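You operate a simulated robot arm through the tools that you are given. There is no shell and no other tool. Be economical: measure what you need, move in short steps, check, and stop when the job is done.

Carry out the task below with a simulated robot arm. There is one attempt and no reset: what you move stays moved.

TASK
Give the small green roll 5 turns of film and stand it in cup 3.
Fine: knob at 6; stop it with the red button when the display shows 5; then film lever and power off.

Only the result counts: the job must be done as asked and must still hold three seconds after the hand-in. Knocking over, shifting, dropping, spilling or breaking anything else fails it.

THE ROBOT
A 7-joint arm with a two-finger parallel gripper on a trunk, on a base that drives. Base frame: it is fixed to the floor where the robot stands at the start and does not move with it; the origin is under the middle of the robot, x ahead of it, y to its left, z up; the surface under the hand at the start is at about z = 872. Lengths are in mm, angles in degrees, forces in N, time in s.
Its first joint turns from -166.0 to 166.0 degrees. Places, roughly: cup 3 of the roll stand [1000, 500, 900]; film lever [800, -300, 1000]; green button [600, -200, 900]; red button [600, -100, 900]; turns knob [700, 0, 1000]; white button [600, -300, 900]. Payload 1.57 kg.
The TCP is the grasp point between the finger pads, 30 mm short of the fingertips. In the tool frame z runs along the fingers and y along their closing line. Largest opening 110 mm; finger width 24, thickness 12; the body of the gripper, 48 by 112 mm, starts 78 mm behind the TCP.
Orientation is that of the tool frame in the base frame, as [roll, pitch, yaw] about the fixed x, y, z axes, in that order (R = Rz(yaw) Ry(pitch) Rx(roll)). With the fingers straight down and closing along the base's y, the tool's x points along the base's -x, its y along +y and its z along -z.

THE INTERFACE
- The arm moves only by the tool nudge_tool. Its argument "targets" is a list that holds one entry, the list of rows, each a list of 7 numbers: the turn, a rotation vector about the tool's x, y, z in degrees, then the shift along the tool's x, y, z in mm, then the finger opening in mm, from 0 to 110. In form: [[[wx, wy, wz, tx, ty, tz, gripper], ...]]. A call has 1 to 20 rows; each row shifts and turns the commanded pose from where the row before left it, along the tool's axes as they then stand. A row lasts 0.2 s, in which the tool goes at most 50 mm and 8.6 degrees; a call with a longer step from one row to the next is refused whole, and so is a gripper value outside its range. Where a pose cannot be reached the arm comes as near as it can. A force on the tool above 90 N (or 10 N above the force at the start of the call, whichever is more), or a blocked arm, ends the call early, and 0.2 s more pass. The fingers move at their own pace (about 108 mm/s each) and stop on an object; they squeeze with about 22 N. The grip force told is the motor's: it shows also when the fingers shut on nothing. Time passes only in rows, and 0.2 s behind the last, so rows that do not move let the fingers close. It gives the time, the measured TCP pose, the force on the tool (base axes), the opening and the grip force at its end, in the units of the frame above (readings bear some noise), with the torque about the TCP (base axes, N m) and any sound that the robot's microphone picked up.
- Cameras (640 x 400 px; columns grow to the right, rows downward): "scene" is now at [509.6, 158.6, 1454.6]; the picture's right is [-0.44, -0.90, 0.00], its down [-0.40, 0.20, -0.90] and it looks along [0.80, -0.40, -0.44] (base axes); focal length 214 px, centre (320, 200). "wrist" rides on the gripper at [70, 16, -141] in the tool frame; the picture's right is [-0.23, 0.97, 0.00], its down [-0.85, -0.20, -0.48] and it looks along [-0.47, -0.11, 0.88] (tool axes); focal length 222 px, centre (320, 200). There is no depth. A picture from a camera that has moved, and an enlarged one, comes with that camera's place and axes in the base frame and with its lens.
- camera(camera): a new picture of that camera. The clock stands still meanwhile.
- slide_trunk(by): slides the trunk up (or, below 0, down) by that many mm; the arm and the scene camera ride with it, the base frame stays. It gives what a move gives, with no picture.
- drive_base(legs): drives the robot by 1 to 6 legs, each [ahead, left, turn to the left] in mm, mm and degrees, along the robot's own axes; the way and the turn of a leg run together, so that a leg with both is an arc; at most 1500 mm and 180 degrees a leg. The arm and the cameras ride along, it lands a little off, and it stops where it bumps. It gives what a move gives.
- turn_head(pan, tilt): turns the head with the scene camera to pan (to the left, within 103 degrees either way) and tilt (down, from -29 to 69), counted from straight ahead of the robot. It gives what a move gives.
- inspect(camera, box): a new picture of the part [left, top, right, bottom] of that camera's present view, enlarged. The clock stands still meanwhile.
- sign_off(): hands the job in; it is judged then, once.

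Work in short steps. Places have to be worked out from the pictures, the camera data and where the tool is seen: move nearer, look again, correct. Check each grasp and each placing, and mend what went wrong. You have 120 turns and 78 pictures in all, those below and enlarged ones among them. Open the gripper and draw the arm clear of the work before you hand the job in, unless the task says otherwise; then end with one line.

The tools are called after "Call:" as name(argument=value, ...) on one line, values as JSON. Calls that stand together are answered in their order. nudge_tool: Moves the arm, as the interface text tells. Its arguments: {"type":"object","properties":{"targets":{"type":"array","items":{"type":"array","items":{"type":"array","items":{"type":"number"}}}}},"required":["targets"]} The other tools are called the same way: slide_trunk (by) slides the trunk up or down; drive_base (legs) drives the base; turn_head (pan, tilt) turns the head that bears the scene camera; camera (camera) takes a picture; inspect (camera, box) takes an enlarged picture of a part of a camera's view; sign_off () hands the job in.

At the start:

```text
time: 0.0
ee_pos: [677.9, 152.6, 1383.1]
tool_rot: [180.0, 0.0, 180.0]
contact_force: [0.4, -0.1, 0.3]
torque: [0.0, 0.0, 0.0]
opening: 109.9
finger_force: 0.0
trunk travel left (down, up): [-475.0, 135.0]
robot x, y, heading: [-0.4, -0.9, 0.2]
head pan, tilt: [-26.4, 26.2]
```

scene: 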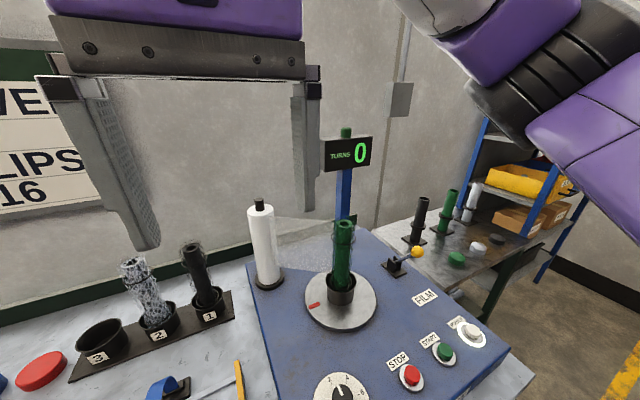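
wrist: 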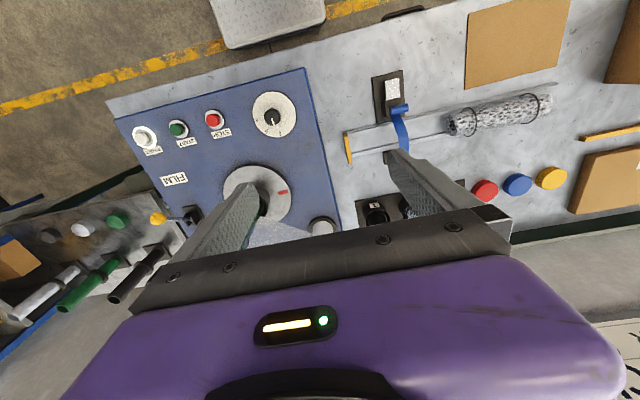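

I start with closer looks at the machine from the scene camera.

Call:
inspect(camera="scene", box=[240, 180, 520, 400])

Call:
inspect(camera="wrist", box=[100, 60, 360, 260])

Call:
inspect(camera="scene", box=[0, 220, 280, 400])

```text
1.82 times, centred on (380, 290) of scene
camera zoom: at [509.6, 158.6, 1454.6], right [-0.44, -0.9, 0.0], down [-0.4, 0.2, -0.9], along [0.8, -0.4, -0.44], focal length 390 px, centre (211, 36)
```

zoom: 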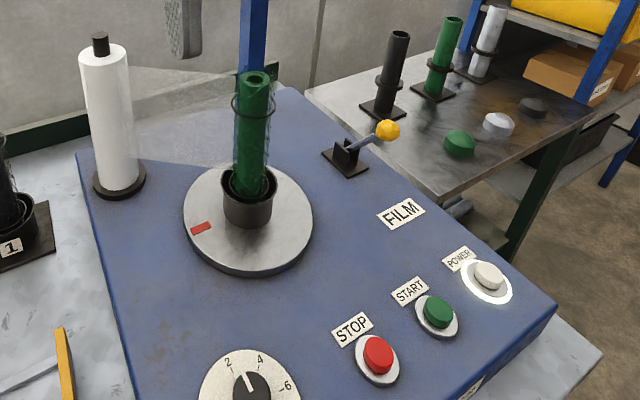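

```text
2.00 times, centred on (230, 160) of wrist
camera zoom: at [607.9, 167.8, 1524.5], right [0.23, 0.97, 0.0], down [0.85, -0.2, 0.48], along [0.47, -0.11, -0.88], focal length 444 px, centre (500, 280)
```

zoom: 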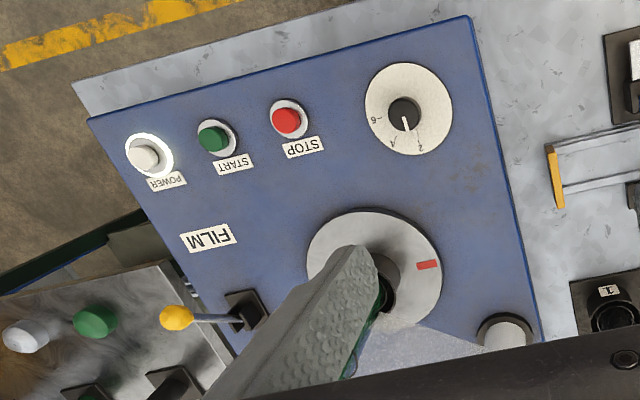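

```text
2.22 times, centred on (140, 310) of scene
camera zoom: at [509.6, 158.6, 1454.6], right [-0.44, -0.9, 0.0], down [-0.4, 0.2, -0.9], along [0.8, -0.4, -0.44], focal length 477 px, centre (720, -44)
```

zoom: 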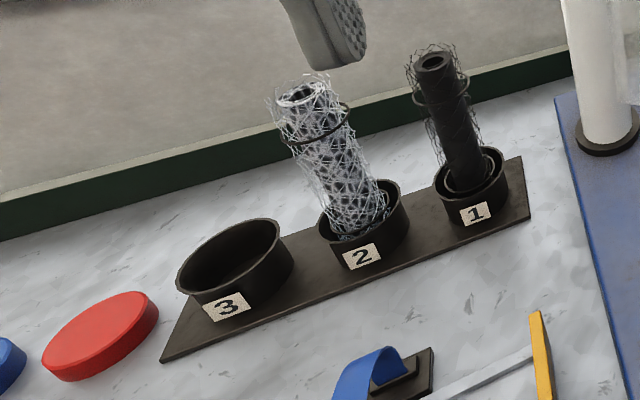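

The panel top seems to be at about z≈930, red button ≈(639,-116), knob ≈(662,37) with its pointer near 3. The roll is on the turntable, and the display is lit, so power seems on. I bring the wrist closer to measure.

Call:
nudge_tool(targets=[[[0, 0, 0, 8, -18, 33, 0], [0, 0, 0, 8, -18, 33, 0], [0, 0, 0, 8, -18, 33, 0], [0, 0, 0, 8, -18, 33, 0], [0, 0, 0, 8, -18, 33, 0], [0, 0, 0, 8, -18, 33, 0], [0, 0, 0, 8, -18, 33, 0]]])

Call:
camera(camera="wrist")

Call:
camera(camera="scene")

```text
time: 1.6
ee_pos: [620.4, 26.7, 1151.2]
tool_rot: [-180.0, 0.0, 179.9]
contact_force: [0.2, 0.1, 0.8]
torque: [0.0, 0.01, 0.04]
opening: 0.0
finger_force: 21.1
trunk travel left (down, up): [-475.0, 135.0]
robot x, y, heading: [1.7, -1.7, -0.1]
head pan, tilt: [-26.4, 26.2]
```

```text
72 pictures are left
camera wrist: at [551.6, 41.9, 1292.6], right [0.23, 0.97, 0.0], down [0.85, -0.2, 0.48], along [0.47, -0.11, -0.88], focal length 222 px, centre (320, 200)
```

wrist: 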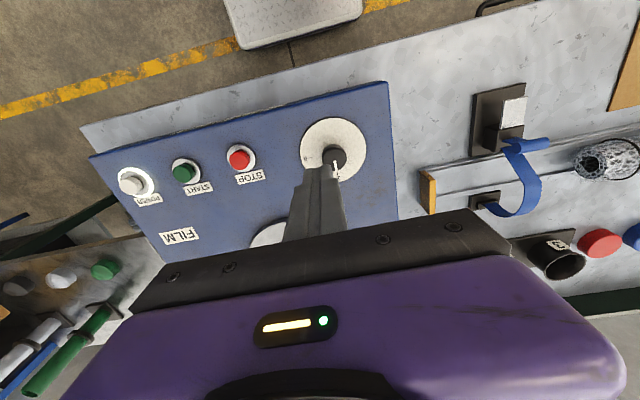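

```text
71 pictures are left
camera scene: at [509.5, 159.0, 1454.7], right [-0.44, -0.9, 0.0], down [-0.4, 0.2, -0.9], along [0.8, -0.4, -0.44], focal length 214 px, centre (320, 200)
```

scene: 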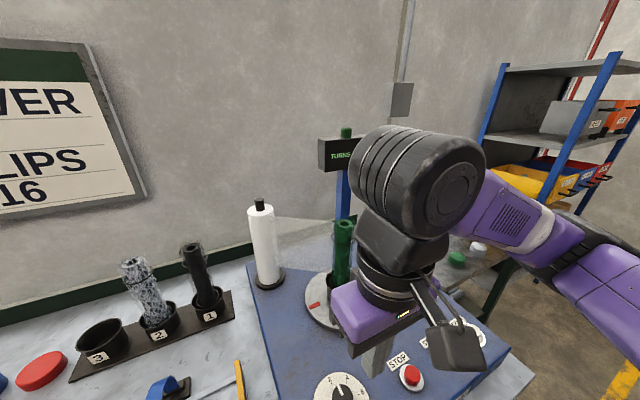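

Buttons agree between views: red (638,-115), green (637,-217), white (638,-319), tops ≈935. I zoom on the knob to get its height and pointer angle.

Call:
inspect(camera="scene", box=[300, 350, 380, 400])

Call:
inspect(camera="wrist", box=[280, 105, 400, 185])

```text
8.00 times, centred on (340, 375) of scene
camera zoom: at [509.5, 159.0, 1454.7], right [-0.44, -0.9, 0.0], down [-0.4, 0.2, -0.9], along [0.8, -0.4, -0.44], focal length 1716 px, centre (160, -1200)
```

zoom: 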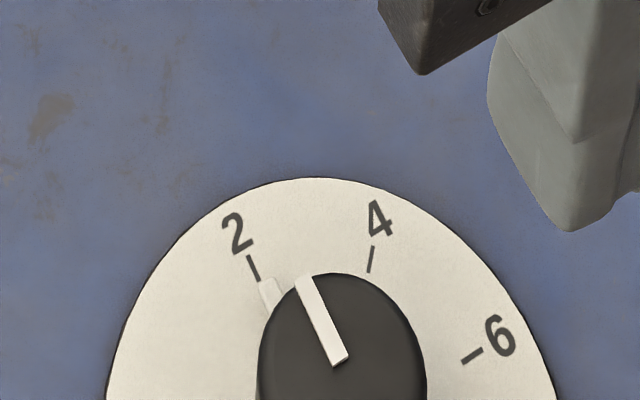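

```text
5.00 times, centred on (340, 145) of wrist
camera zoom: at [551.6, 41.9, 1292.6], right [0.23, 0.97, 0.0], down [0.85, -0.2, 0.48], along [0.47, -0.11, -0.88], focal length 1111 px, centre (220, 475)
```

zoom: 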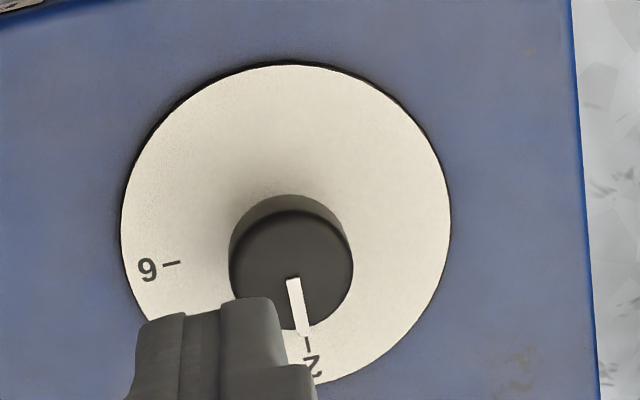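

The knob is ≈(660,40), top ≈973; corrected for parallax the pointer is at 2 (points along +x, 6 is about 82° clockwise). I go over it with a +40° pre-turn and open fingers.

Call:
nudge_tool(targets=[[[0, 0, 0, -10, 3.2, 28, 70], [0, 0, 0, -10, 3.2, 28, 70], [0, 0, 0, -10, 3.2, 28, 70], [0, 0, 0, -10, 3.2, 28, 70], [0, 0, -8, 0, 0, 0, 70], [0, 0, -8, 0, 0, 0, 70], [0, 0, -8, 0, 0, 0, 70], [0, 0, -8, 0, 0, 0, 70], [0, 0, -8, 0, 0, 0, 70], [0, 0, 0, 0, 0, 0, 70]]])

Call:
camera(camera="wrist")

Call:
camera(camera="scene")

```text
time: 3.8
ee_pos: [661.0, 39.5, 1038.9]
tool_rot: [179.9, 0.0, -139.9]
contact_force: [0.5, 0.4, 0.3]
torque: [-0.03, 0.03, -0.01]
opening: 70.1
finger_force: 0.1
trunk travel left (down, up): [-475.0, 135.0]
robot x, y, heading: [0.7, -0.1, -0.1]
head pan, tilt: [-26.4, 26.2]
```

```text
68 pictures are left
camera wrist: at [597.9, 6.4, 1181.5], right [-0.45, 0.89, 0.0], down [0.78, 0.4, 0.48], along [0.43, 0.22, -0.88], focal length 222 px, centre (320, 200)
```

wrist: 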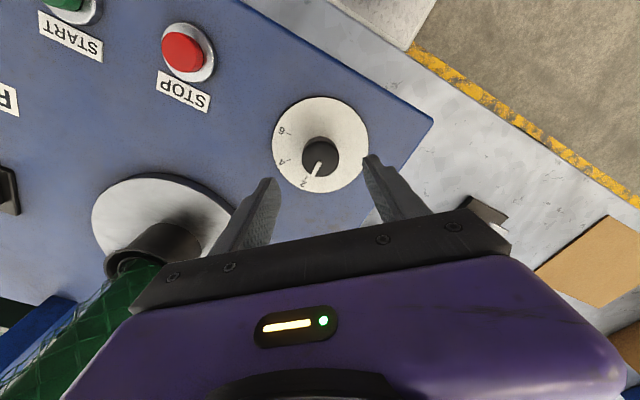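

```text
67 pictures are left
camera scene: at [509.6, 158.6, 1454.6], right [-0.44, -0.9, 0.0], down [-0.4, 0.2, -0.9], along [0.8, -0.4, -0.44], focal length 214 px, centre (320, 200)
```

scene: 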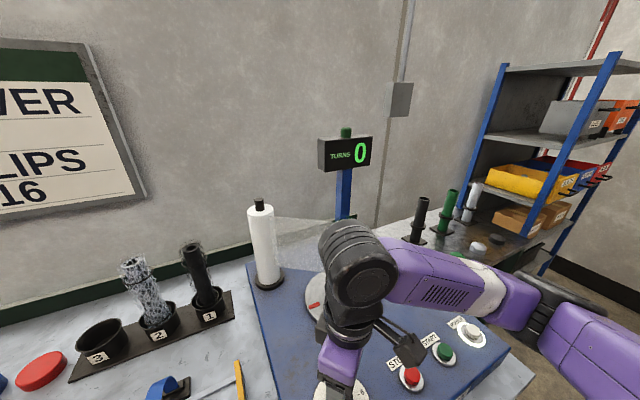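

Knob is well centred. I descend 68 mm and close.

Call:
nudge_tool(targets=[[[0, 0, 0, 0, -1, 23, 70], [0, 0, 0, 1, -1, 23, 70], [0, 0, 0, 0, 0, 22, 70], [0, 0, 0, 0, 0, 0, 20], [0, 0, 0, 0, 0, 0, 20], [0, 0, 0, 0, 0, 0, 20]]])

Call:
camera(camera="wrist")

```text
time: 5.2
ee_pos: [660.2, 39.4, 971.7]
tool_rot: [179.7, 0.0, -139.8]
contact_force: [-19.1, 21.3, -0.5]
torque: [0.94, 0.03, -0.01]
opening: 37.8
finger_force: 43.5
trunk travel left (down, up): [-475.0, 135.0]
robot x, y, heading: [0.7, -3.0, 0.1]
head pan, tilt: [-26.4, 26.2]
```

```text
66 pictures are left
camera wrist: at [597.1, 5.4, 1112.7], right [-0.46, 0.89, 0.0], down [0.78, 0.4, 0.48], along [0.42, 0.22, -0.88], focal length 222 px, centre (320, 200)
```

wrist: 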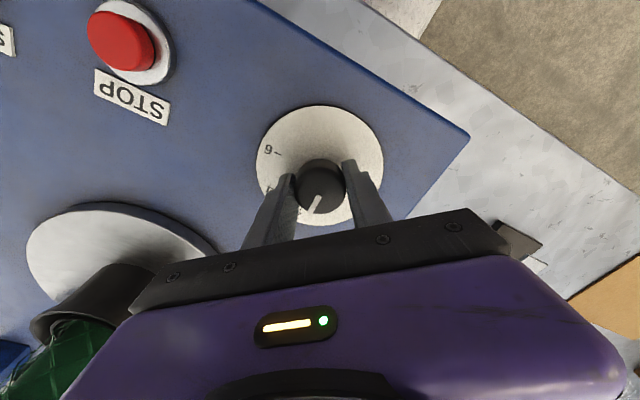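

Gripped (37.8 mm), slightly off-centre in +y. I ease 1.5 mm and turn 82° clockwise.

Call:
nudge_tool(targets=[[[0, 0, 0, 0, 1.5, 0, 20], [0, 0, 8.2, 0, 0, 0, 20], [0, 0, 8.2, 0, 0, 0, 20], [0, 0, 8.2, 0, 0, 0, 20], [0, 0, 8.2, 0, 0, 0, 20], [0, 0, 8.2, 0, 0, 0, 20], [0, 0, 8.2, 0, 0, 0, 20], [0, 0, 8.2, 0, 0, 0, 20], [0, 0, 8.2, 0, 0, 0, 20], [0, 0, 8.2, 0, 0, 0, 20], [0, 0, 8.2, 0, 0, 0, 20], [0, 0, 0, 0, 0, 0, 20]]])

Call:
camera(camera="wrist")

```text
time: 7.8
ee_pos: [659.8, 39.0, 971.8]
tool_rot: [-180.0, -0.2, 137.9]
contact_force: [-11.8, 22.5, -23.2]
torque: [0.33, 0.64, -0.06]
opening: 37.4
finger_force: 43.4
trunk travel left (down, up): [-475.0, 135.0]
robot x, y, heading: [1.0, 2.1, -0.0]
head pan, tilt: [-26.4, 26.2]
```

```text
65 pictures are left
camera wrist: at [620.3, 96.8, 1113.0], right [0.82, 0.57, 0.0], down [0.5, -0.72, 0.48], along [0.27, -0.39, -0.88], focal length 222 px, centre (320, 200)
```

wrist: 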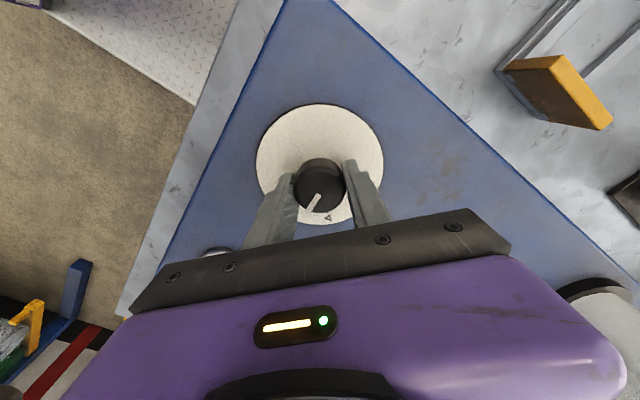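

The knob followed. I open, rise and check the pointer.

Call:
nudge_tool(targets=[[[0, 0, 0, 0, 0, 0, 70], [0, 0, 0, 0, 0, 0, 70], [0, 0, 0, 0, 0, -30, 70], [0, 0, 0, 0, 0, -35, 70], [0, 0, 0, 0, 0, -35, 70]]])

Call:
inspect(camera="wrist", box=[250, 90, 410, 200])

Call:
inspect(camera="scene", box=[220, 200, 540, 400])

```text
time: 9.0
ee_pos: [661.2, 38.5, 1072.1]
tool_rot: [-179.9, 0.0, 138.0]
contact_force: [0.1, 0.8, -0.2]
torque: [-0.02, -0.03, 0.0]
opening: 69.8
finger_force: 0.1
trunk travel left (down, up): [-475.0, 135.0]
robot x, y, heading: [-3.6, 1.6, -0.1]
head pan, tilt: [-26.4, 26.2]
```

```text
3.64 times, centred on (330, 145) of wrist
camera zoom: at [620.2, 95.3, 1214.2], right [0.82, 0.57, 0.0], down [0.5, -0.72, 0.48], along [0.27, -0.39, -0.88], focal length 808 px, centre (284, 400)
```

zoom: 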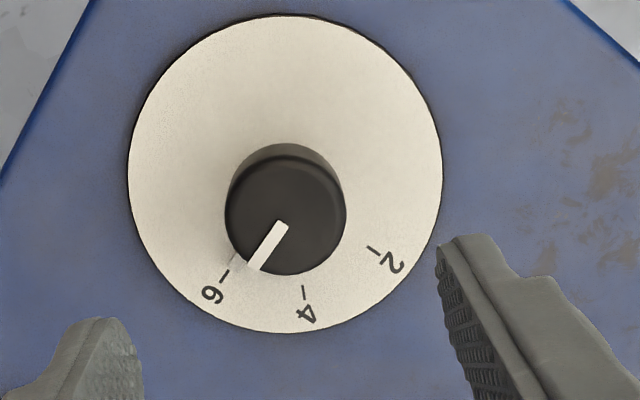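

```text
2.00 times, centred on (380, 300) of scene
camera zoom: at [509.6, 158.6, 1454.5], right [-0.44, -0.9, 0.0], down [-0.4, 0.2, -0.9], along [0.8, -0.4, -0.44], focal length 429 px, centre (200, 0)
```

zoom: 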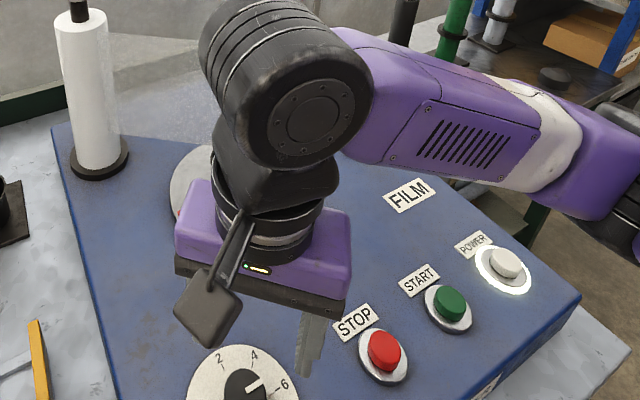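

The pointer lines up with 6 within a couple of degrees. Now I turn the tool back and move over the green button with closed fingers.

Call:
nudge_tool(targets=[[[0, 0, -8.4, 0, 0, 0, 0], [0, 0, -8.4, 0, 0, 0, 0], [0, 0, -8.4, 0, 0, 0, 0], [0, 0, -8.4, 0, 0, 0, 0], [0, 0, -8.4, 0, 0, 0, 0], [0, 0, 0, 4, -42, 0, 0], [0, 0, 0, 4, -42, 0, 0], [0, 0, 0, 4, -43, 0, 0], [0, 0, 0, 4, -43, 0, 0], [0, 0, 0, 4, -43, 0, 0], [0, 0, 0, 4, -43, 0, 0], [0, 0, 0, 0, 0, 30, 0], [0, 0, 0, 0, 0, 30, 0], [0, 0, 0, 0, 0, 0, 0]]])

Call:
camera(camera="wrist")

Call:
camera(camera="scene")

```text
time: 12.0
ee_pos: [637.4, -218.0, 1012.5]
tool_rot: [-180.0, -0.1, -180.0]
contact_force: [-0.6, 0.1, 0.1]
torque: [0.02, -0.01, 0.02]
opening: 0.0
finger_force: 21.1
trunk travel left (down, up): [-475.0, 135.0]
robot x, y, heading: [0.6, -0.6, 0.1]
head pan, tilt: [-26.4, 26.2]
```

```text
62 pictures are left
camera wrist: at [567.5, -202.9, 1153.6], right [0.23, 0.97, 0.0], down [0.86, -0.2, 0.48], along [0.47, -0.11, -0.88], focal length 222 px, centre (320, 200)
```

wrist: 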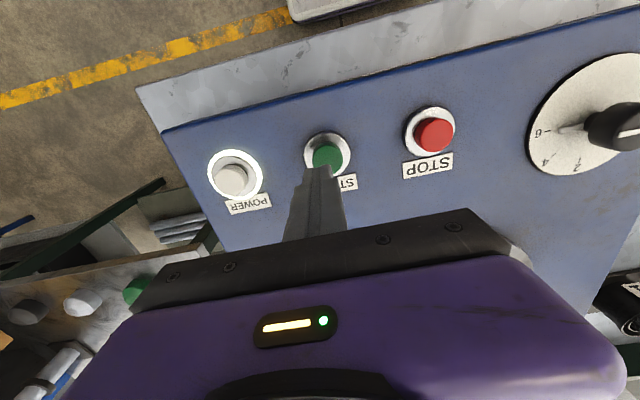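

```text
61 pictures are left
camera scene: at [509.5, 158.5, 1454.6], right [-0.44, -0.9, 0.0], down [-0.4, 0.2, -0.9], along [0.8, -0.4, -0.44], focal length 214 px, centre (320, 200)
```

scene: 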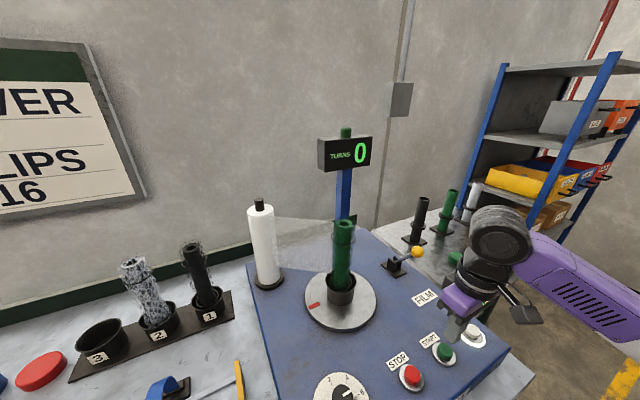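

Everything is visible from the scene camera. Green refined to (637,-214). I press down gently to find its top.

Call:
nudge_tool(targets=[[[0, 0, 0, 0, 4, 20, 0], [0, 0, 0, 0, 0, 15, 0], [0, 0, 0, 0, 0, 5, 0], [0, 0, 0, 0, 0, 3, 0], [0, 0, 0, 0, 0, 3, 0]]])

```text
time: 13.3
ee_pos: [636.3, -214.2, 975.0]
tool_rot: [-179.7, 1.1, -179.8]
contact_force: [-9.7, 9.6, 40.8]
torque: [0.36, 0.2, -0.01]
opening: 0.0
finger_force: 21.5
trunk travel left (down, up): [-475.0, 135.0]
robot x, y, heading: [1.2, -4.8, 0.2]
head pan, tilt: [-26.4, 26.2]
heard: click
stopped in row 5: the force on the tool passed its limit at 93 N (the readings are from after the stop); the commanded pose is now the measured one
```

It clicked at tip z≈945. I lift and go to hover over red, then look at the display.

Call:
nudge_tool(targets=[[[0, 0, 0, 0, 0, -25, 0], [0, 0, 0, 0, 34, 0, 0], [0, 0, 0, -1, 33, 0, 0], [0, 0, 0, 0, 33, 0, 0]]])

Call:
camera(camera="scene")

```text
time: 14.3
ee_pos: [637.9, -114.7, 994.5]
tool_rot: [-179.9, 0.7, 180.0]
contact_force: [-0.5, -0.4, 0.2]
torque: [0.0, -0.01, 0.01]
opening: 0.1
finger_force: 21.3
trunk travel left (down, up): [-475.0, 135.0]
robot x, y, heading: [0.6, 0.4, -0.0]
head pan, tilt: [-26.4, 26.2]
```

```text
60 pictures are left
camera scene: at [509.5, 158.3, 1454.6], right [-0.44, -0.9, 0.0], down [-0.4, 0.2, -0.9], along [0.8, -0.4, -0.44], focal length 214 px, centre (320, 200)
```

scene: 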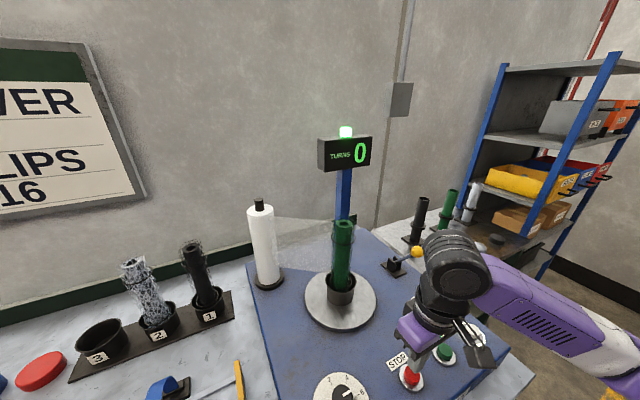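

It runs (lamp lit). I wait 1 s and look again to get the rate.

Call:
nudge_tool(targets=[[[0, 0, 0, 0, 0, 0, 0], [0, 0, 0, 0, 0, 0, 0], [0, 0, 0, 0, 0, 0, 0], [0, 0, 0, 0, 0, 0, 0]]])

Call:
inspect(camera="scene", box=[270, 110, 430, 400])

```text
time: 15.3
ee_pos: [636.8, -115.4, 994.1]
tool_rot: [-179.9, 0.6, -179.9]
contact_force: [-0.6, -1.9, -0.4]
torque: [0.01, -0.01, 0.01]
opening: 0.2
finger_force: 20.9
trunk travel left (down, up): [-475.0, 135.0]
robot x, y, heading: [-0.3, -0.2, -0.0]
head pan, tilt: [-26.4, 26.2]
```

```text
1.38 times, centred on (350, 255) of scene
camera zoom: at [509.6, 158.8, 1454.6], right [-0.44, -0.9, 0.0], down [-0.4, 0.2, -0.9], along [0.8, -0.4, -0.44], focal length 296 px, centre (279, 124)
```

zoom: 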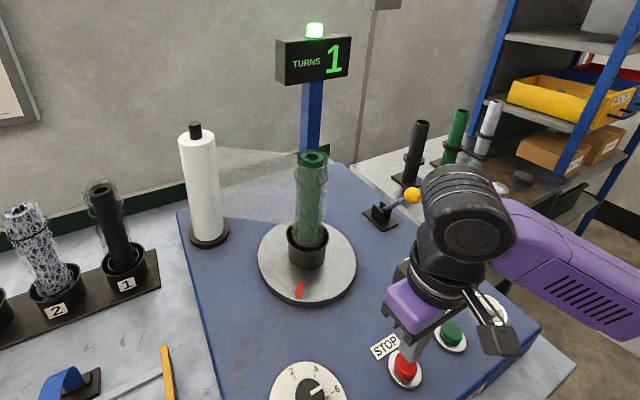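

Display 1 after about 2.2 s, so roughly 2 s per turn. I wait 3 s more.

Call:
nudge_tool(targets=[[[0, 0, 0, 0, 0, 0, 0], [0, 0, 0, 0, 0, 0, 0], [0, 0, 0, 0, 0, 0, 0], [0, 0, 0, 0, 0, 0, 0], [0, 0, 0, 0, 0, 0, 0], [0, 0, 0, 0, 0, 0, 0], [0, 0, 0, 0, 0, 0, 0], [0, 0, 0, 0, 0, 0, 0], [0, 0, 0, 0, 0, 0, 0], [0, 0, 0, 0, 0, 0, 0], [0, 0, 0, 0, 0, 0, 0], [0, 0, 0, 0, 0, 0, 0], [0, 0, 0, 0, 0, 0, 0], [0, 0, 0, 0, 0, 0, 0]]])

Call:
inspect(camera="scene", box=[270, 110, 430, 400])

```text
time: 18.3
ee_pos: [638.3, -115.1, 995.8]
tool_rot: [-179.9, 0.7, -180.0]
contact_force: [0.0, -0.6, 0.9]
torque: [0.0, 0.05, 0.03]
opening: 0.0
finger_force: 21.3
trunk travel left (down, up): [-475.0, 135.0]
robot x, y, heading: [3.2, -1.8, -0.1]
head pan, tilt: [-26.4, 26.2]
```

```text
1.38 times, centred on (350, 255) of scene
camera zoom: at [509.6, 158.7, 1454.6], right [-0.44, -0.9, 0.0], down [-0.4, 0.2, -0.9], along [0.8, -0.4, -0.44], focal length 296 px, centre (279, 124)
```

zoom: 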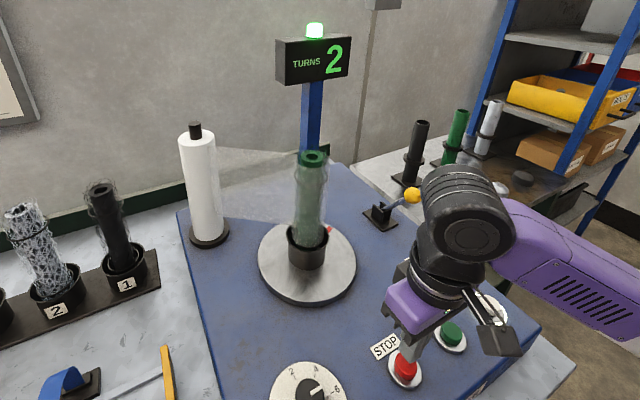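

About 0.47 turns/s; now ≈2.5. 5 should come at ≈23.5 s. I wait 4.2 s.

Call:
nudge_tool(targets=[[[0, 0, 0, 0, 0, 0, 0], [0, 0, 0, 0, 0, 0, 0], [0, 0, 0, 0, 0, 0, 0], [0, 0, 0, 0, 0, 0, 0], [0, 0, 0, 0, 0, 0, 0], [0, 0, 0, 0, 0, 0, 0], [0, 0, 0, 0, 0, 0, 0], [0, 0, 0, 0, 0, 0, 0], [0, 0, 0, 0, 0, 0, 0], [0, 0, 0, 0, 0, 0, 0], [0, 0, 0, 0, 0, 0, 0], [0, 0, 0, 0, 0, 0, 0], [0, 0, 0, 0, 0, 0, 0], [0, 0, 0, 0, 0, 0, 0], [0, 0, 0, 0, 0, 0, 0], [0, 0, 0, 0, 0, 0, 0], [0, 0, 0, 0, 0, 0, 0], [0, 0, 0, 0, 0, 0, 0], [0, 0, 0, 0, 0, 0, 0], [0, 0, 0, 0, 0, 0, 0]]])

Call:
inspect(camera="scene", box=[270, 110, 430, 400])

```text
time: 22.5
ee_pos: [638.9, -114.6, 994.6]
tool_rot: [-179.9, 0.5, -180.0]
contact_force: [0.5, -0.2, -0.4]
torque: [0.01, -0.03, -0.03]
opening: 0.0
finger_force: 21.5
trunk travel left (down, up): [-475.0, 135.0]
robot x, y, heading: [-0.4, -0.3, -0.3]
head pan, tilt: [-26.4, 26.2]
```

```text
1.38 times, centred on (350, 255) of scene
camera zoom: at [509.6, 158.7, 1454.6], right [-0.44, -0.9, 0.0], down [-0.4, 0.2, -0.9], along [0.8, -0.4, -0.44], focal length 296 px, centre (279, 124)
```

zoom: 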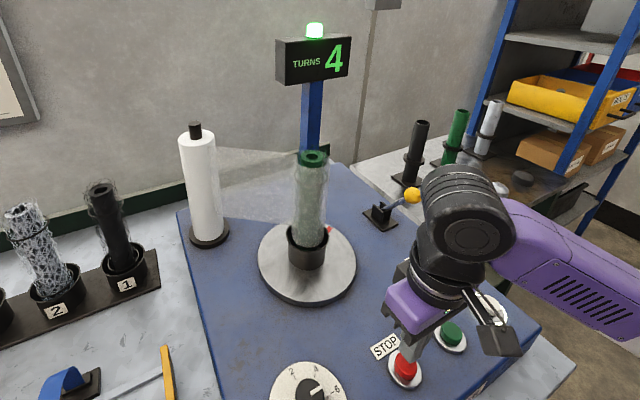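

Rate is 0.476/s, now ≈4.53. Waiting exactly 1 s to see 5 appear.

Call:
nudge_tool(targets=[[[0, 0, 0, 0, 0, 0, 0], [0, 0, 0, 0, 0, 0, 0], [0, 0, 0, 0, 0, 0, 0], [0, 0, 0, 0, 0, 0, 0]]])

Call:
inspect(camera="scene", box=[270, 110, 430, 400])

```text
time: 23.5
ee_pos: [637.0, -116.0, 994.2]
tool_rot: [-179.8, 0.5, -180.0]
contact_force: [0.0, 0.3, -0.7]
torque: [0.03, 0.0, -0.02]
opening: 0.1
finger_force: 21.4
trunk travel left (down, up): [-475.0, 135.0]
robot x, y, heading: [-0.8, -1.6, 0.3]
head pan, tilt: [-26.4, 26.2]
```

```text
1.38 times, centred on (350, 255) of scene
camera zoom: at [509.6, 158.7, 1454.6], right [-0.44, -0.9, 0.0], down [-0.4, 0.2, -0.9], along [0.8, -0.4, -0.44], focal length 296 px, centre (279, 124)
```

zoom: 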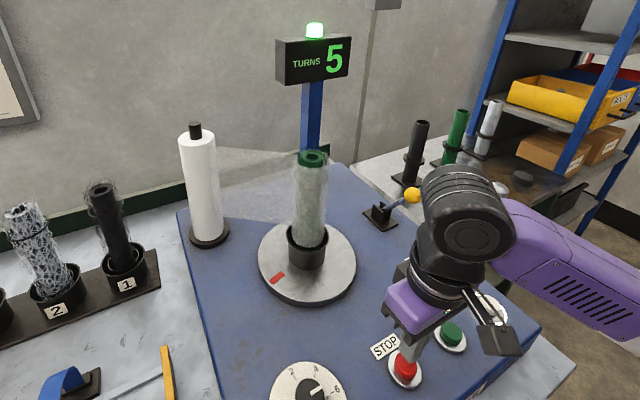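

5 is showing: I press red now.

Call:
nudge_tool(targets=[[[0, 0, 0, 0, 0, 15, 0], [0, 0, 0, 0, 0, 7, 0], [0, 0, 0, 0, 0, 3, 0]]])

Call:
inspect(camera="scene", box=[270, 110, 430, 400])

```text
time: 24.3
ee_pos: [637.6, -114.6, 973.1]
tool_rot: [-179.9, 0.8, -180.0]
contact_force: [1.6, 1.6, 53.8]
torque: [0.09, 0.37, 0.31]
opening: 0.0
finger_force: 21.3
trunk travel left (down, up): [-475.0, 135.0]
robot x, y, heading: [1.6, 1.0, 0.0]
head pan, tilt: [-26.4, 26.2]
heard: click
```

```text
1.38 times, centred on (350, 255) of scene
camera zoom: at [508.4, 159.1, 1455.9], right [-0.44, -0.9, 0.0], down [-0.39, 0.2, -0.9], along [0.8, -0.4, -0.44], focal length 296 px, centre (279, 124)
```

zoom: 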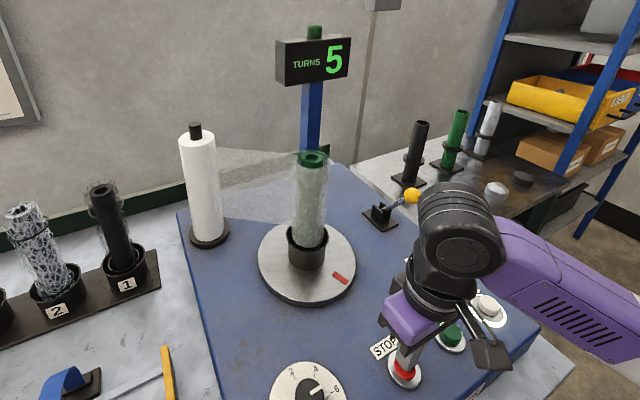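

Stopped at 5, lamp off. Now I lift and move towards the lever (ball estimated ≈(814,-294,1060)) for a closer look.

Call:
nudge_tool(targets=[[[0, 0, 0, 0, 0, -30, 0], [0, 0, 0, 0, 0, -40, 0], [0, 0, 0, 0, 0, -45, 0], [0, 0, 0, 0, 0, -45, 0], [0, 0, 0, -7, -42, 0, 0], [0, 0, 0, -7, -42, 0, 0], [0, 0, 0, -7, -42, 0, 0], [0, 0, 0, -7, -42, 0, 0], [0, 0, 0, 0, 0, 0, 0]]])

Call:
camera(camera="wrist")

Call:
inspect(camera="scene", box=[270, 110, 590, 310])

```text
time: 26.3
ee_pos: [664.9, -284.0, 1129.2]
tool_rot: [-179.9, 0.6, 180.0]
contact_force: [0.0, 0.7, -0.4]
torque: [-0.02, 0.0, -0.04]
opening: 0.2
finger_force: 21.4
trunk travel left (down, up): [-475.0, 135.0]
robot x, y, heading: [-2.1, -0.3, 0.0]
head pan, tilt: [-26.4, 26.2]
```

```text
54 pictures are left
camera wrist: at [594.5, -267.8, 1270.9], right [0.23, 0.97, 0.0], down [0.85, -0.2, 0.49], along [0.48, -0.11, -0.87], focal length 222 px, centre (320, 200)
```

wrist: 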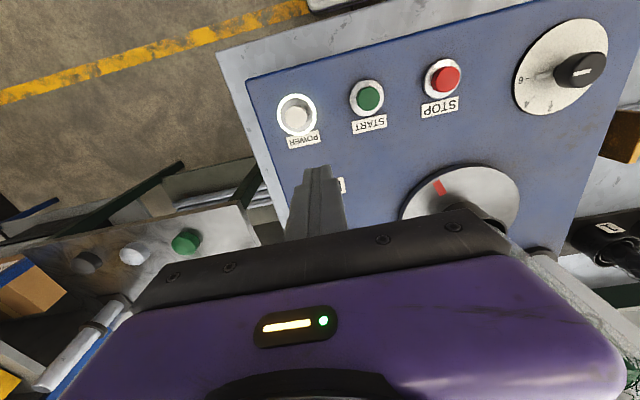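

```text
2.00 times, centred on (430, 210) of scene
camera zoom: at [509.6, 158.7, 1454.6], right [-0.44, -0.9, 0.0], down [-0.4, 0.2, -0.9], along [0.8, -0.4, -0.44], focal length 429 px, centre (100, 180)
```

zoom: 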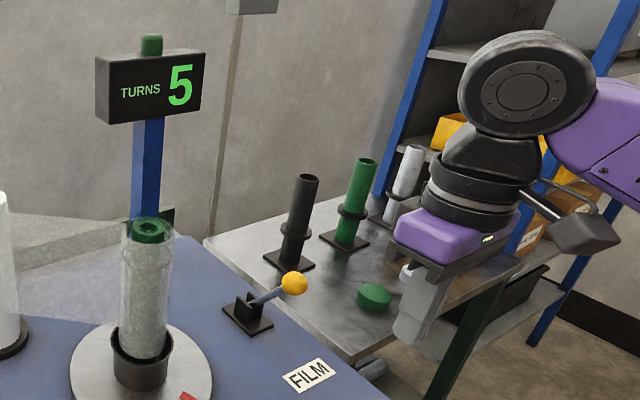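

The hand hides the lever from the wrist camera; I zoom the scene view on it and shift the trunk up a little for a second viewpoint.

Call:
inspect(camera="scene", box=[370, 230, 450, 280])

Call:
slide_trunk(by=120)

Call:
inspect(camera="scene", box=[340, 250, 500, 350])

```text
8.00 times, centred on (410, 255) of scene
camera zoom: at [509.6, 158.7, 1454.6], right [-0.44, -0.9, 0.0], down [-0.4, 0.2, -0.9], along [0.8, -0.4, -0.44], focal length 1716 px, centre (-400, -240)
```

zoom: 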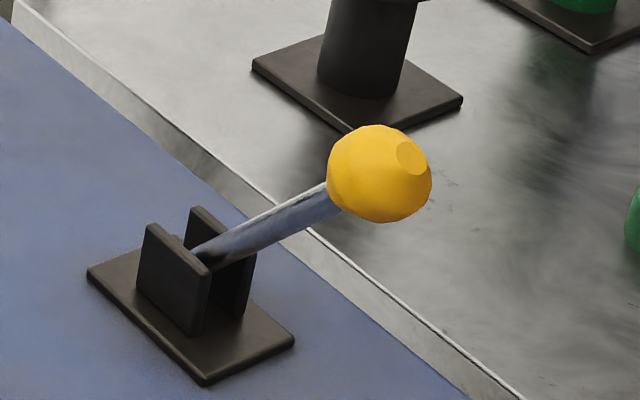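

```text
time: 27.8
ee_pos: [665.2, -282.6, 1250.2]
tool_rot: [-179.9, 0.7, -180.0]
contact_force: [0.1, 0.1, 0.3]
torque: [0.0, 0.0, 0.0]
opening: 0.0
finger_force: 20.9
trunk travel left (down, up): [-595.0, 15.0]
robot x, y, heading: [2.5, 0.2, 0.3]
head pan, tilt: [-26.4, 26.2]
```

```text
4.00 times, centred on (420, 300) of scene
camera zoom: at [509.6, 158.7, 1574.6], right [-0.44, -0.9, 0.0], down [-0.4, 0.2, -0.9], along [0.8, -0.4, -0.44], focal length 858 px, centre (-80, -200)
```

zoom: 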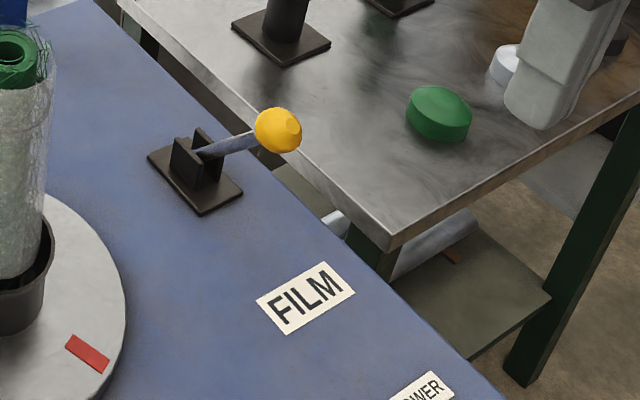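

Two views give ball ≈(817,-298,1057), pivot ≈(877,-297,970): the lever swings in the x–z plane, now leaning towards the robot. I'll grasp the ball, approaching from above.

Call:
nudge_tool(targets=[[[0, 0, 0, -30, -3, 18, 80], [0, 0, 0, -30, -3, 18, 80], [0, 0, 0, -30, -3, 18, 80], [0, 0, 0, -30, -3, 18, 80], [0, 0, 0, -31, -3, 18, 80], [0, 0, 0, 0, 0, 0, 80]]])

Call:
camera(camera="wrist")

Call:
inspect(camera="scene", box=[340, 200, 500, 320])

```text
time: 29.2
ee_pos: [817.1, -296.9, 1159.2]
tool_rot: [-180.0, 0.6, -179.9]
contact_force: [0.3, 0.3, 0.1]
torque: [0.02, 0.0, 0.0]
opening: 80.0
finger_force: 0.1
trunk travel left (down, up): [-595.0, 15.0]
robot x, y, heading: [0.6, 0.3, 0.1]
head pan, tilt: [-26.4, 26.2]
```

```text
50 pictures are left
camera wrist: at [746.6, -282.2, 1301.5], right [0.23, 0.97, 0.0], down [0.85, -0.2, 0.49], along [0.47, -0.11, -0.87], focal length 222 px, centre (320, 200)
```

wrist: 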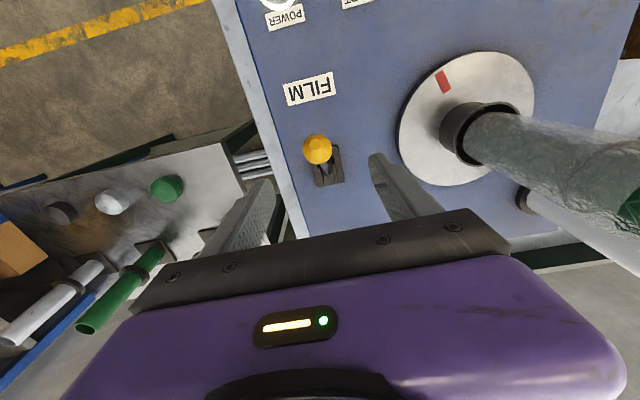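

```text
3.33 times, centred on (420, 260) of scene
camera zoom: at [509.6, 158.8, 1574.5], right [-0.44, -0.9, 0.0], down [-0.4, 0.2, -0.9], along [0.8, -0.4, -0.44], focal length 715 px, centre (-13, 0)
```

zoom: 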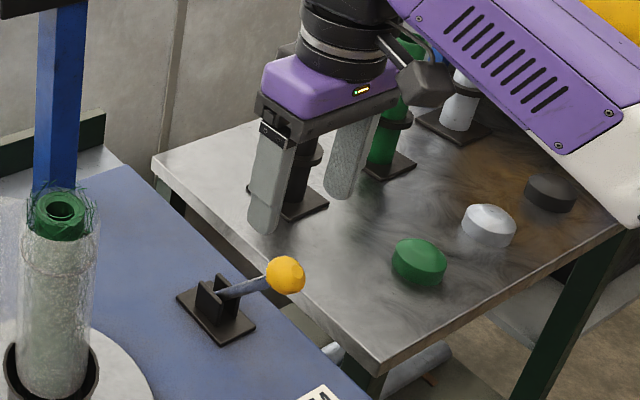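

The wrist view gives the ball at ≈(813,-300). I correct slightly, descend and close on it.

Call:
nudge_tool(targets=[[[0, 0, 0, 1, -1, 26, 80], [0, 0, 0, 1, -1, 26, 80], [0, 0, 0, 0, 0, 25, 80], [0, 0, 0, 0, 0, 24, 80], [0, 0, 0, 0, 0, 0, 80]]])

Call:
inspect(camera="scene", box=[340, 200, 500, 320])

```text
time: 30.4
ee_pos: [817.1, -300.5, 1060.4]
tool_rot: [-179.9, 0.6, -180.0]
contact_force: [0.1, -0.1, -0.1]
torque: [0.03, 0.01, 0.01]
opening: 80.0
finger_force: 0.0
trunk travel left (down, up): [-595.0, 15.0]
robot x, y, heading: [2.6, 0.8, 0.0]
head pan, tilt: [-26.4, 26.2]
```

```text
3.33 times, centred on (420, 260) of scene
camera zoom: at [509.6, 158.7, 1574.6], right [-0.44, -0.9, 0.0], down [-0.4, 0.2, -0.9], along [0.8, -0.4, -0.44], focal length 715 px, centre (-13, 0)
```

zoom: 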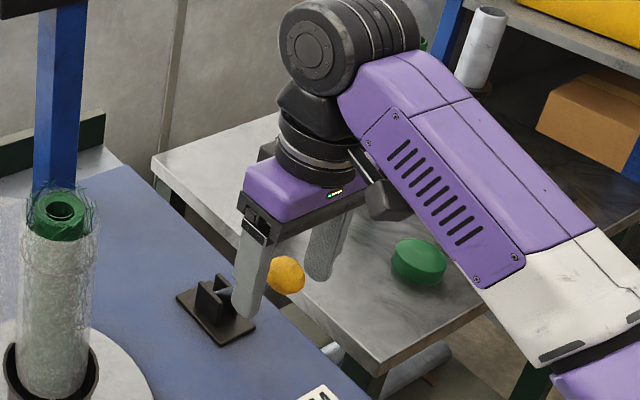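

Ball sits between the fingers. I close on it.

Call:
nudge_tool(targets=[[[0, 0, 0, 0, 0, 0, 20], [0, 0, 0, 0, 0, 0, 20], [0, 0, 0, 0, 0, 0, 20]]])

```text
time: 31.2
ee_pos: [816.4, -300.1, 1060.9]
tool_rot: [-179.9, 0.6, -179.9]
contact_force: [1.5, -4.1, -2.7]
torque: [-0.03, -0.07, -0.02]
opening: 32.4
finger_force: 40.6
trunk travel left (down, up): [-595.0, 15.0]
robot x, y, heading: [-0.5, -1.6, -0.2]
head pan, tilt: [-26.4, 26.2]
```

Held (32 mm). I test the pull direction with a small step towards robot/down.

Call:
nudge_tool(targets=[[[0, 0, 0, 2.5, 0, 1.7, 20], [0, 0, 0, 2.5, 0, 1.7, 20]]])

```text
time: 31.8
ee_pos: [814.9, -300.5, 1060.4]
tool_rot: [-179.7, 1.3, -179.8]
contact_force: [34.7, -8.5, 20.2]
torque: [-0.13, -0.35, 0.06]
opening: 32.1
finger_force: 40.6
trunk travel left (down, up): [-595.0, 15.0]
robot x, y, heading: [-2.4, -0.1, 0.1]
head pan, tilt: [-26.4, 26.2]
```

It is at its stop in that direction (40 N). So it goes the other way: I relax and swing it away from the robot along the arc, checking forces.

Call:
nudge_tool(targets=[[[0, 0, 0, -5, 0, -3.4, 20], [0, 0, 0, -8, 0, -5, 20], [0, 0, 0, -8, 0, -4.3, 20]]])

```text
time: 32.6
ee_pos: [830.9, -300.5, 1067.7]
tool_rot: [-179.9, 0.2, 179.9]
contact_force: [-12.1, -2.5, -7.8]
torque: [0.01, 1.3, -0.01]
opening: 32.6
finger_force: 40.4
trunk travel left (down, up): [-595.0, 15.0]
robot x, y, heading: [-2.8, 1.7, -0.2]
head pan, tilt: [-26.4, 26.2]
```

It moves with ~14 N. I continue along the arc.

Call:
nudge_tool(targets=[[[0, 0, 0, -8.7, 0, -3.5, 20], [0, 0, 0, -8.7, 0, -2.8, 20], [0, 0, 0, -9.1, 0, -2, 20], [0, 0, 0, -9.1, 0, -1.2, 20]]])

Call:
inspect(camera="scene", box=[270, 150, 530, 330])

```text
time: 33.6
ee_pos: [866.5, -299.5, 1081.4]
tool_rot: [-179.9, 0.6, -179.9]
contact_force: [-12.7, -1.7, 6.3]
torque: [-0.07, 1.25, 0.03]
opening: 32.3
finger_force: 40.3
trunk travel left (down, up): [-595.0, 15.0]
robot x, y, heading: [-0.4, -0.1, 0.0]
head pan, tilt: [-26.4, 26.2]
```

```text
2.22 times, centred on (400, 240) of scene
camera zoom: at [508.9, 158.7, 1575.0], right [-0.44, -0.9, 0.0], down [-0.4, 0.2, -0.9], along [0.8, -0.4, -0.44], focal length 477 px, centre (142, 111)
```

zoom: 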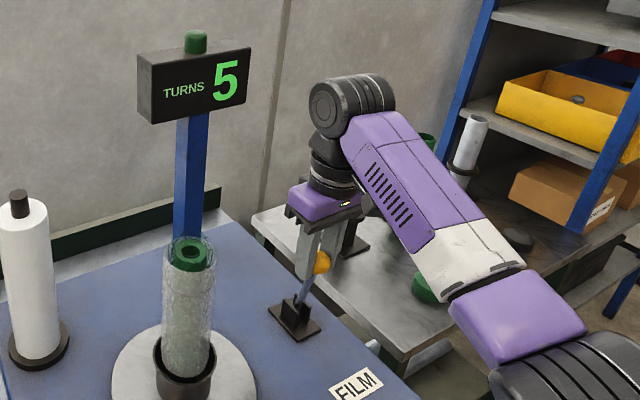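

The lever is now near upright and moving freely. I continue over.

Call:
nudge_tool(targets=[[[0, 0, 0, -9.2, 0, 0, 20], [0, 0, 0, -9.2, 0, 1, 20], [0, 0, 0, -9.1, 0, 1.8, 20], [0, 0, 0, -9, 0, 2.4, 20]]])

```text
time: 34.6
ee_pos: [904.5, -300.8, 1076.4]
tool_rot: [-179.9, 0.8, -180.0]
contact_force: [-4.4, -8.8, 20.6]
torque: [-0.02, 1.08, 0.07]
opening: 32.4
finger_force: 40.9
trunk travel left (down, up): [-595.0, 15.0]
robot x, y, heading: [-1.5, 0.7, -0.1]
head pan, tilt: [-26.4, 26.2]
```

Still following. I go on with four more arc steps.

Call:
nudge_tool(targets=[[[0, 0, 0, -8.7, 0, 3, 20], [0, 0, 0, -8.7, 0, 4, 20], [0, 0, 0, -7, 0, 4.5, 20]]])

Call:
inspect(camera="scene", box=[270, 150, 530, 330])

```text
time: 35.4
ee_pos: [928.0, -300.2, 1062.1]
tool_rot: [-180.0, 0.6, 179.9]
contact_force: [5.2, -13.7, 3.0]
torque: [0.05, 0.08, 0.01]
opening: 32.6
finger_force: 17.5
trunk travel left (down, up): [-595.0, 15.0]
robot x, y, heading: [0.6, 3.8, -0.0]
head pan, tilt: [-26.4, 26.2]
```

```text
2.22 times, centred on (400, 240) of scene
camera zoom: at [509.8, 158.1, 1574.3], right [-0.44, -0.9, 0.0], down [-0.4, 0.2, -0.9], along [0.8, -0.4, -0.44], focal length 477 px, centre (142, 111)
```

zoom: 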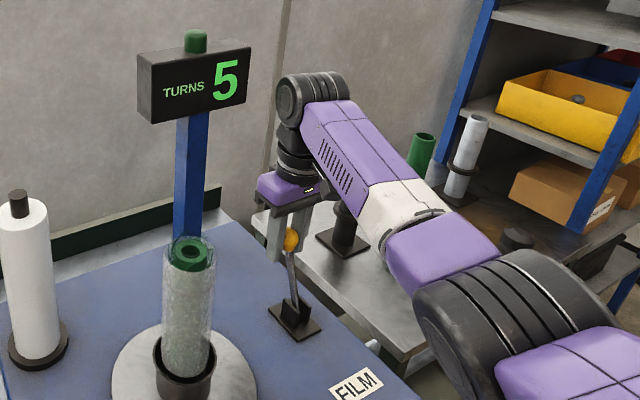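

Let me push a bit further to find the end stop, then look at the film.

Call:
nudge_tool(targets=[[[0, 0, 0, -6, 0, 4, 20], [0, 0, 0, -4, 0, 3, 20]]])

Call:
inspect(camera="scene", box=[240, 210, 450, 340])

```text
time: 36.0
ee_pos: [938.6, -299.8, 1056.5]
tool_rot: [-180.0, 0.7, -179.9]
contact_force: [-2.4, -12.2, 9.5]
torque: [0.02, 1.11, 0.02]
opening: 32.6
finger_force: 40.5
trunk travel left (down, up): [-595.0, 15.0]
robot x, y, heading: [3.0, -1.4, 0.2]
head pan, tilt: [-26.4, 26.2]
```

```text
3.05 times, centred on (345, 275) of scene
camera zoom: at [509.1, 158.3, 1574.8], right [-0.44, -0.9, 0.0], down [-0.4, 0.2, -0.9], along [0.8, -0.4, -0.44], focal length 654 px, centre (244, -29)
```

zoom: 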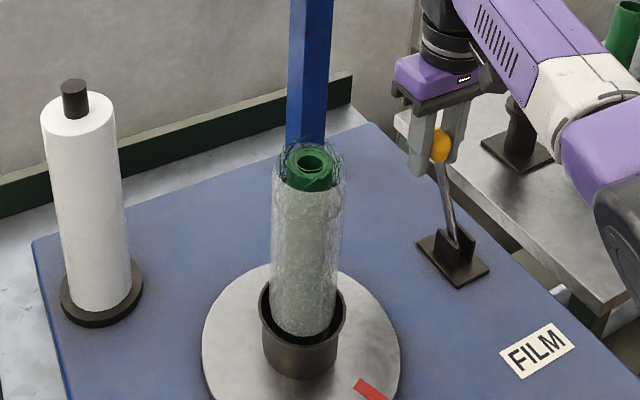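

The film web between the stock and the roll is gone: cut. I release the ball, rise and move over the white button.

Call:
nudge_tool(targets=[[[0, 0, 0, 0, 0, 0, 80], [0, 0, 0, 0, 0, 0, 80], [0, 0, 0, 0, 0, -35, 80], [0, 0, 0, 0, 0, -40, 80], [0, 0, 0, 0, 0, -40, 80], [0, 0, 0, 43, -2, 0, 0], [0, 0, 0, 43, -2, 0, 0], [0, 0, 0, 43, -2, 0, 0], [0, 0, 0, 43, -2, 0, 0], [0, 0, 0, 43, -2, 0, 0], [0, 0, 0, 43, -2, 0, 0], [0, 0, 0, 43, -2, 0, 0], [0, 0, 0, 0, 0, 40, 0], [0, 0, 0, 0, 0, 40, 0], [0, 0, 0, 0, 0, 40, 0], [0, 0, 0, 0, 0, 25, 0], [0, 0, 0, 0, 0, 0, 0]]])

Call:
camera(camera="wrist")

Call:
camera(camera="scene")

```text
time: 39.6
ee_pos: [639.0, -314.9, 1022.4]
tool_rot: [-179.9, 0.6, -179.9]
contact_force: [0.3, -0.5, -0.3]
torque: [0.0, 0.0, 0.01]
opening: 0.1
finger_force: 20.9
trunk travel left (down, up): [-595.0, 15.0]
robot x, y, heading: [-0.9, 0.9, 0.1]
head pan, tilt: [-26.4, 26.2]
```

```text
44 pictures are left
camera wrist: at [567.8, -299.0, 1164.3], right [0.23, 0.97, 0.0], down [0.85, -0.2, 0.49], along [0.47, -0.11, -0.87], focal length 222 px, centre (320, 200)
```

wrist: 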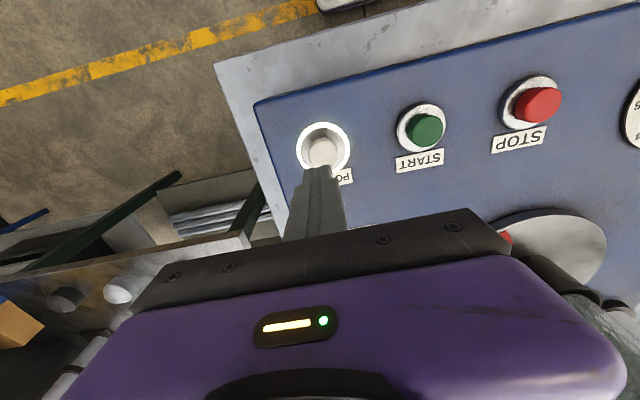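

```text
43 pictures are left
camera scene: at [509.6, 158.8, 1574.6], right [-0.44, -0.9, 0.0], down [-0.4, 0.2, -0.9], along [0.8, -0.4, -0.44], focal length 214 px, centre (320, 200)
```

scene: 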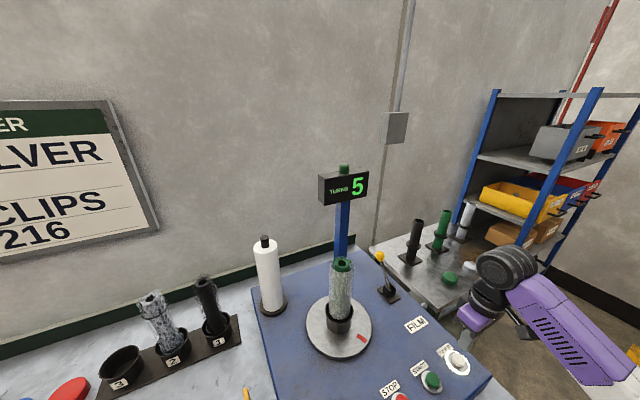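

White button lies under the fingertips; I press it once.

Call:
nudge_tool(targets=[[[0, 0, 0, 0, 1, 25, 0], [0, 0, 0, 0, 0, 12, 0], [0, 0, 0, 0, 0, 6, 0], [0, 0, 0, 0, 0, 3, 0], [0, 0, 0, 0, 0, 2, 0]]])

Call:
nudge_tool(targets=[[[0, 0, 0, 0, 0, -30, 0], [0, 0, 0, 0, 0, -40, 0], [0, 0, 0, 0, 0, -45, 0], [0, 0, 0, 0, 0, -45, 0]]])

Call:
camera(camera="scene")

```text
time: 40.8
ee_pos: [639.5, -313.9, 976.2]
tool_rot: [-179.9, 0.7, 180.0]
contact_force: [-0.5, 0.3, 8.1]
torque: [0.05, 0.03, -0.12]
opening: 0.0
finger_force: 21.5
trunk travel left (down, up): [-595.0, 15.0]
robot x, y, heading: [2.2, 1.4, -0.0]
head pan, tilt: [-26.4, 26.2]
heard: click
```

```text
time: 41.8
ee_pos: [638.1, -313.7, 1134.7]
tool_rot: [-179.9, 0.4, -179.9]
contact_force: [-1.2, -0.6, -0.7]
torque: [-0.01, 0.0, 0.02]
opening: 0.0
finger_force: 21.5
trunk travel left (down, up): [-595.0, 15.0]
robot x, y, heading: [0.0, -1.2, -0.0]
head pan, tilt: [-26.4, 26.2]
```

```text
42 pictures are left
camera scene: at [509.7, 158.9, 1574.4], right [-0.44, -0.9, 0.0], down [-0.4, 0.2, -0.9], along [0.8, -0.4, -0.44], focal length 214 px, centre (320, 200)
```

scene: 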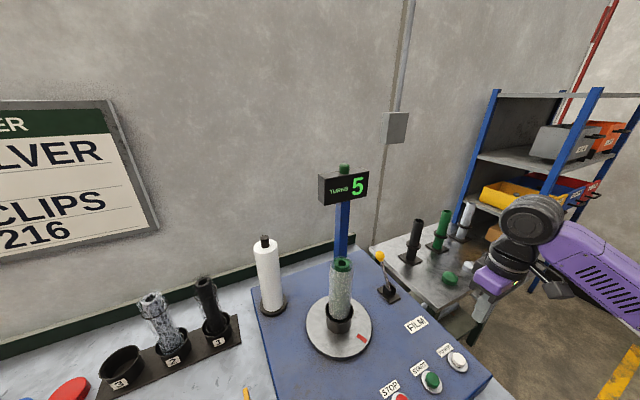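

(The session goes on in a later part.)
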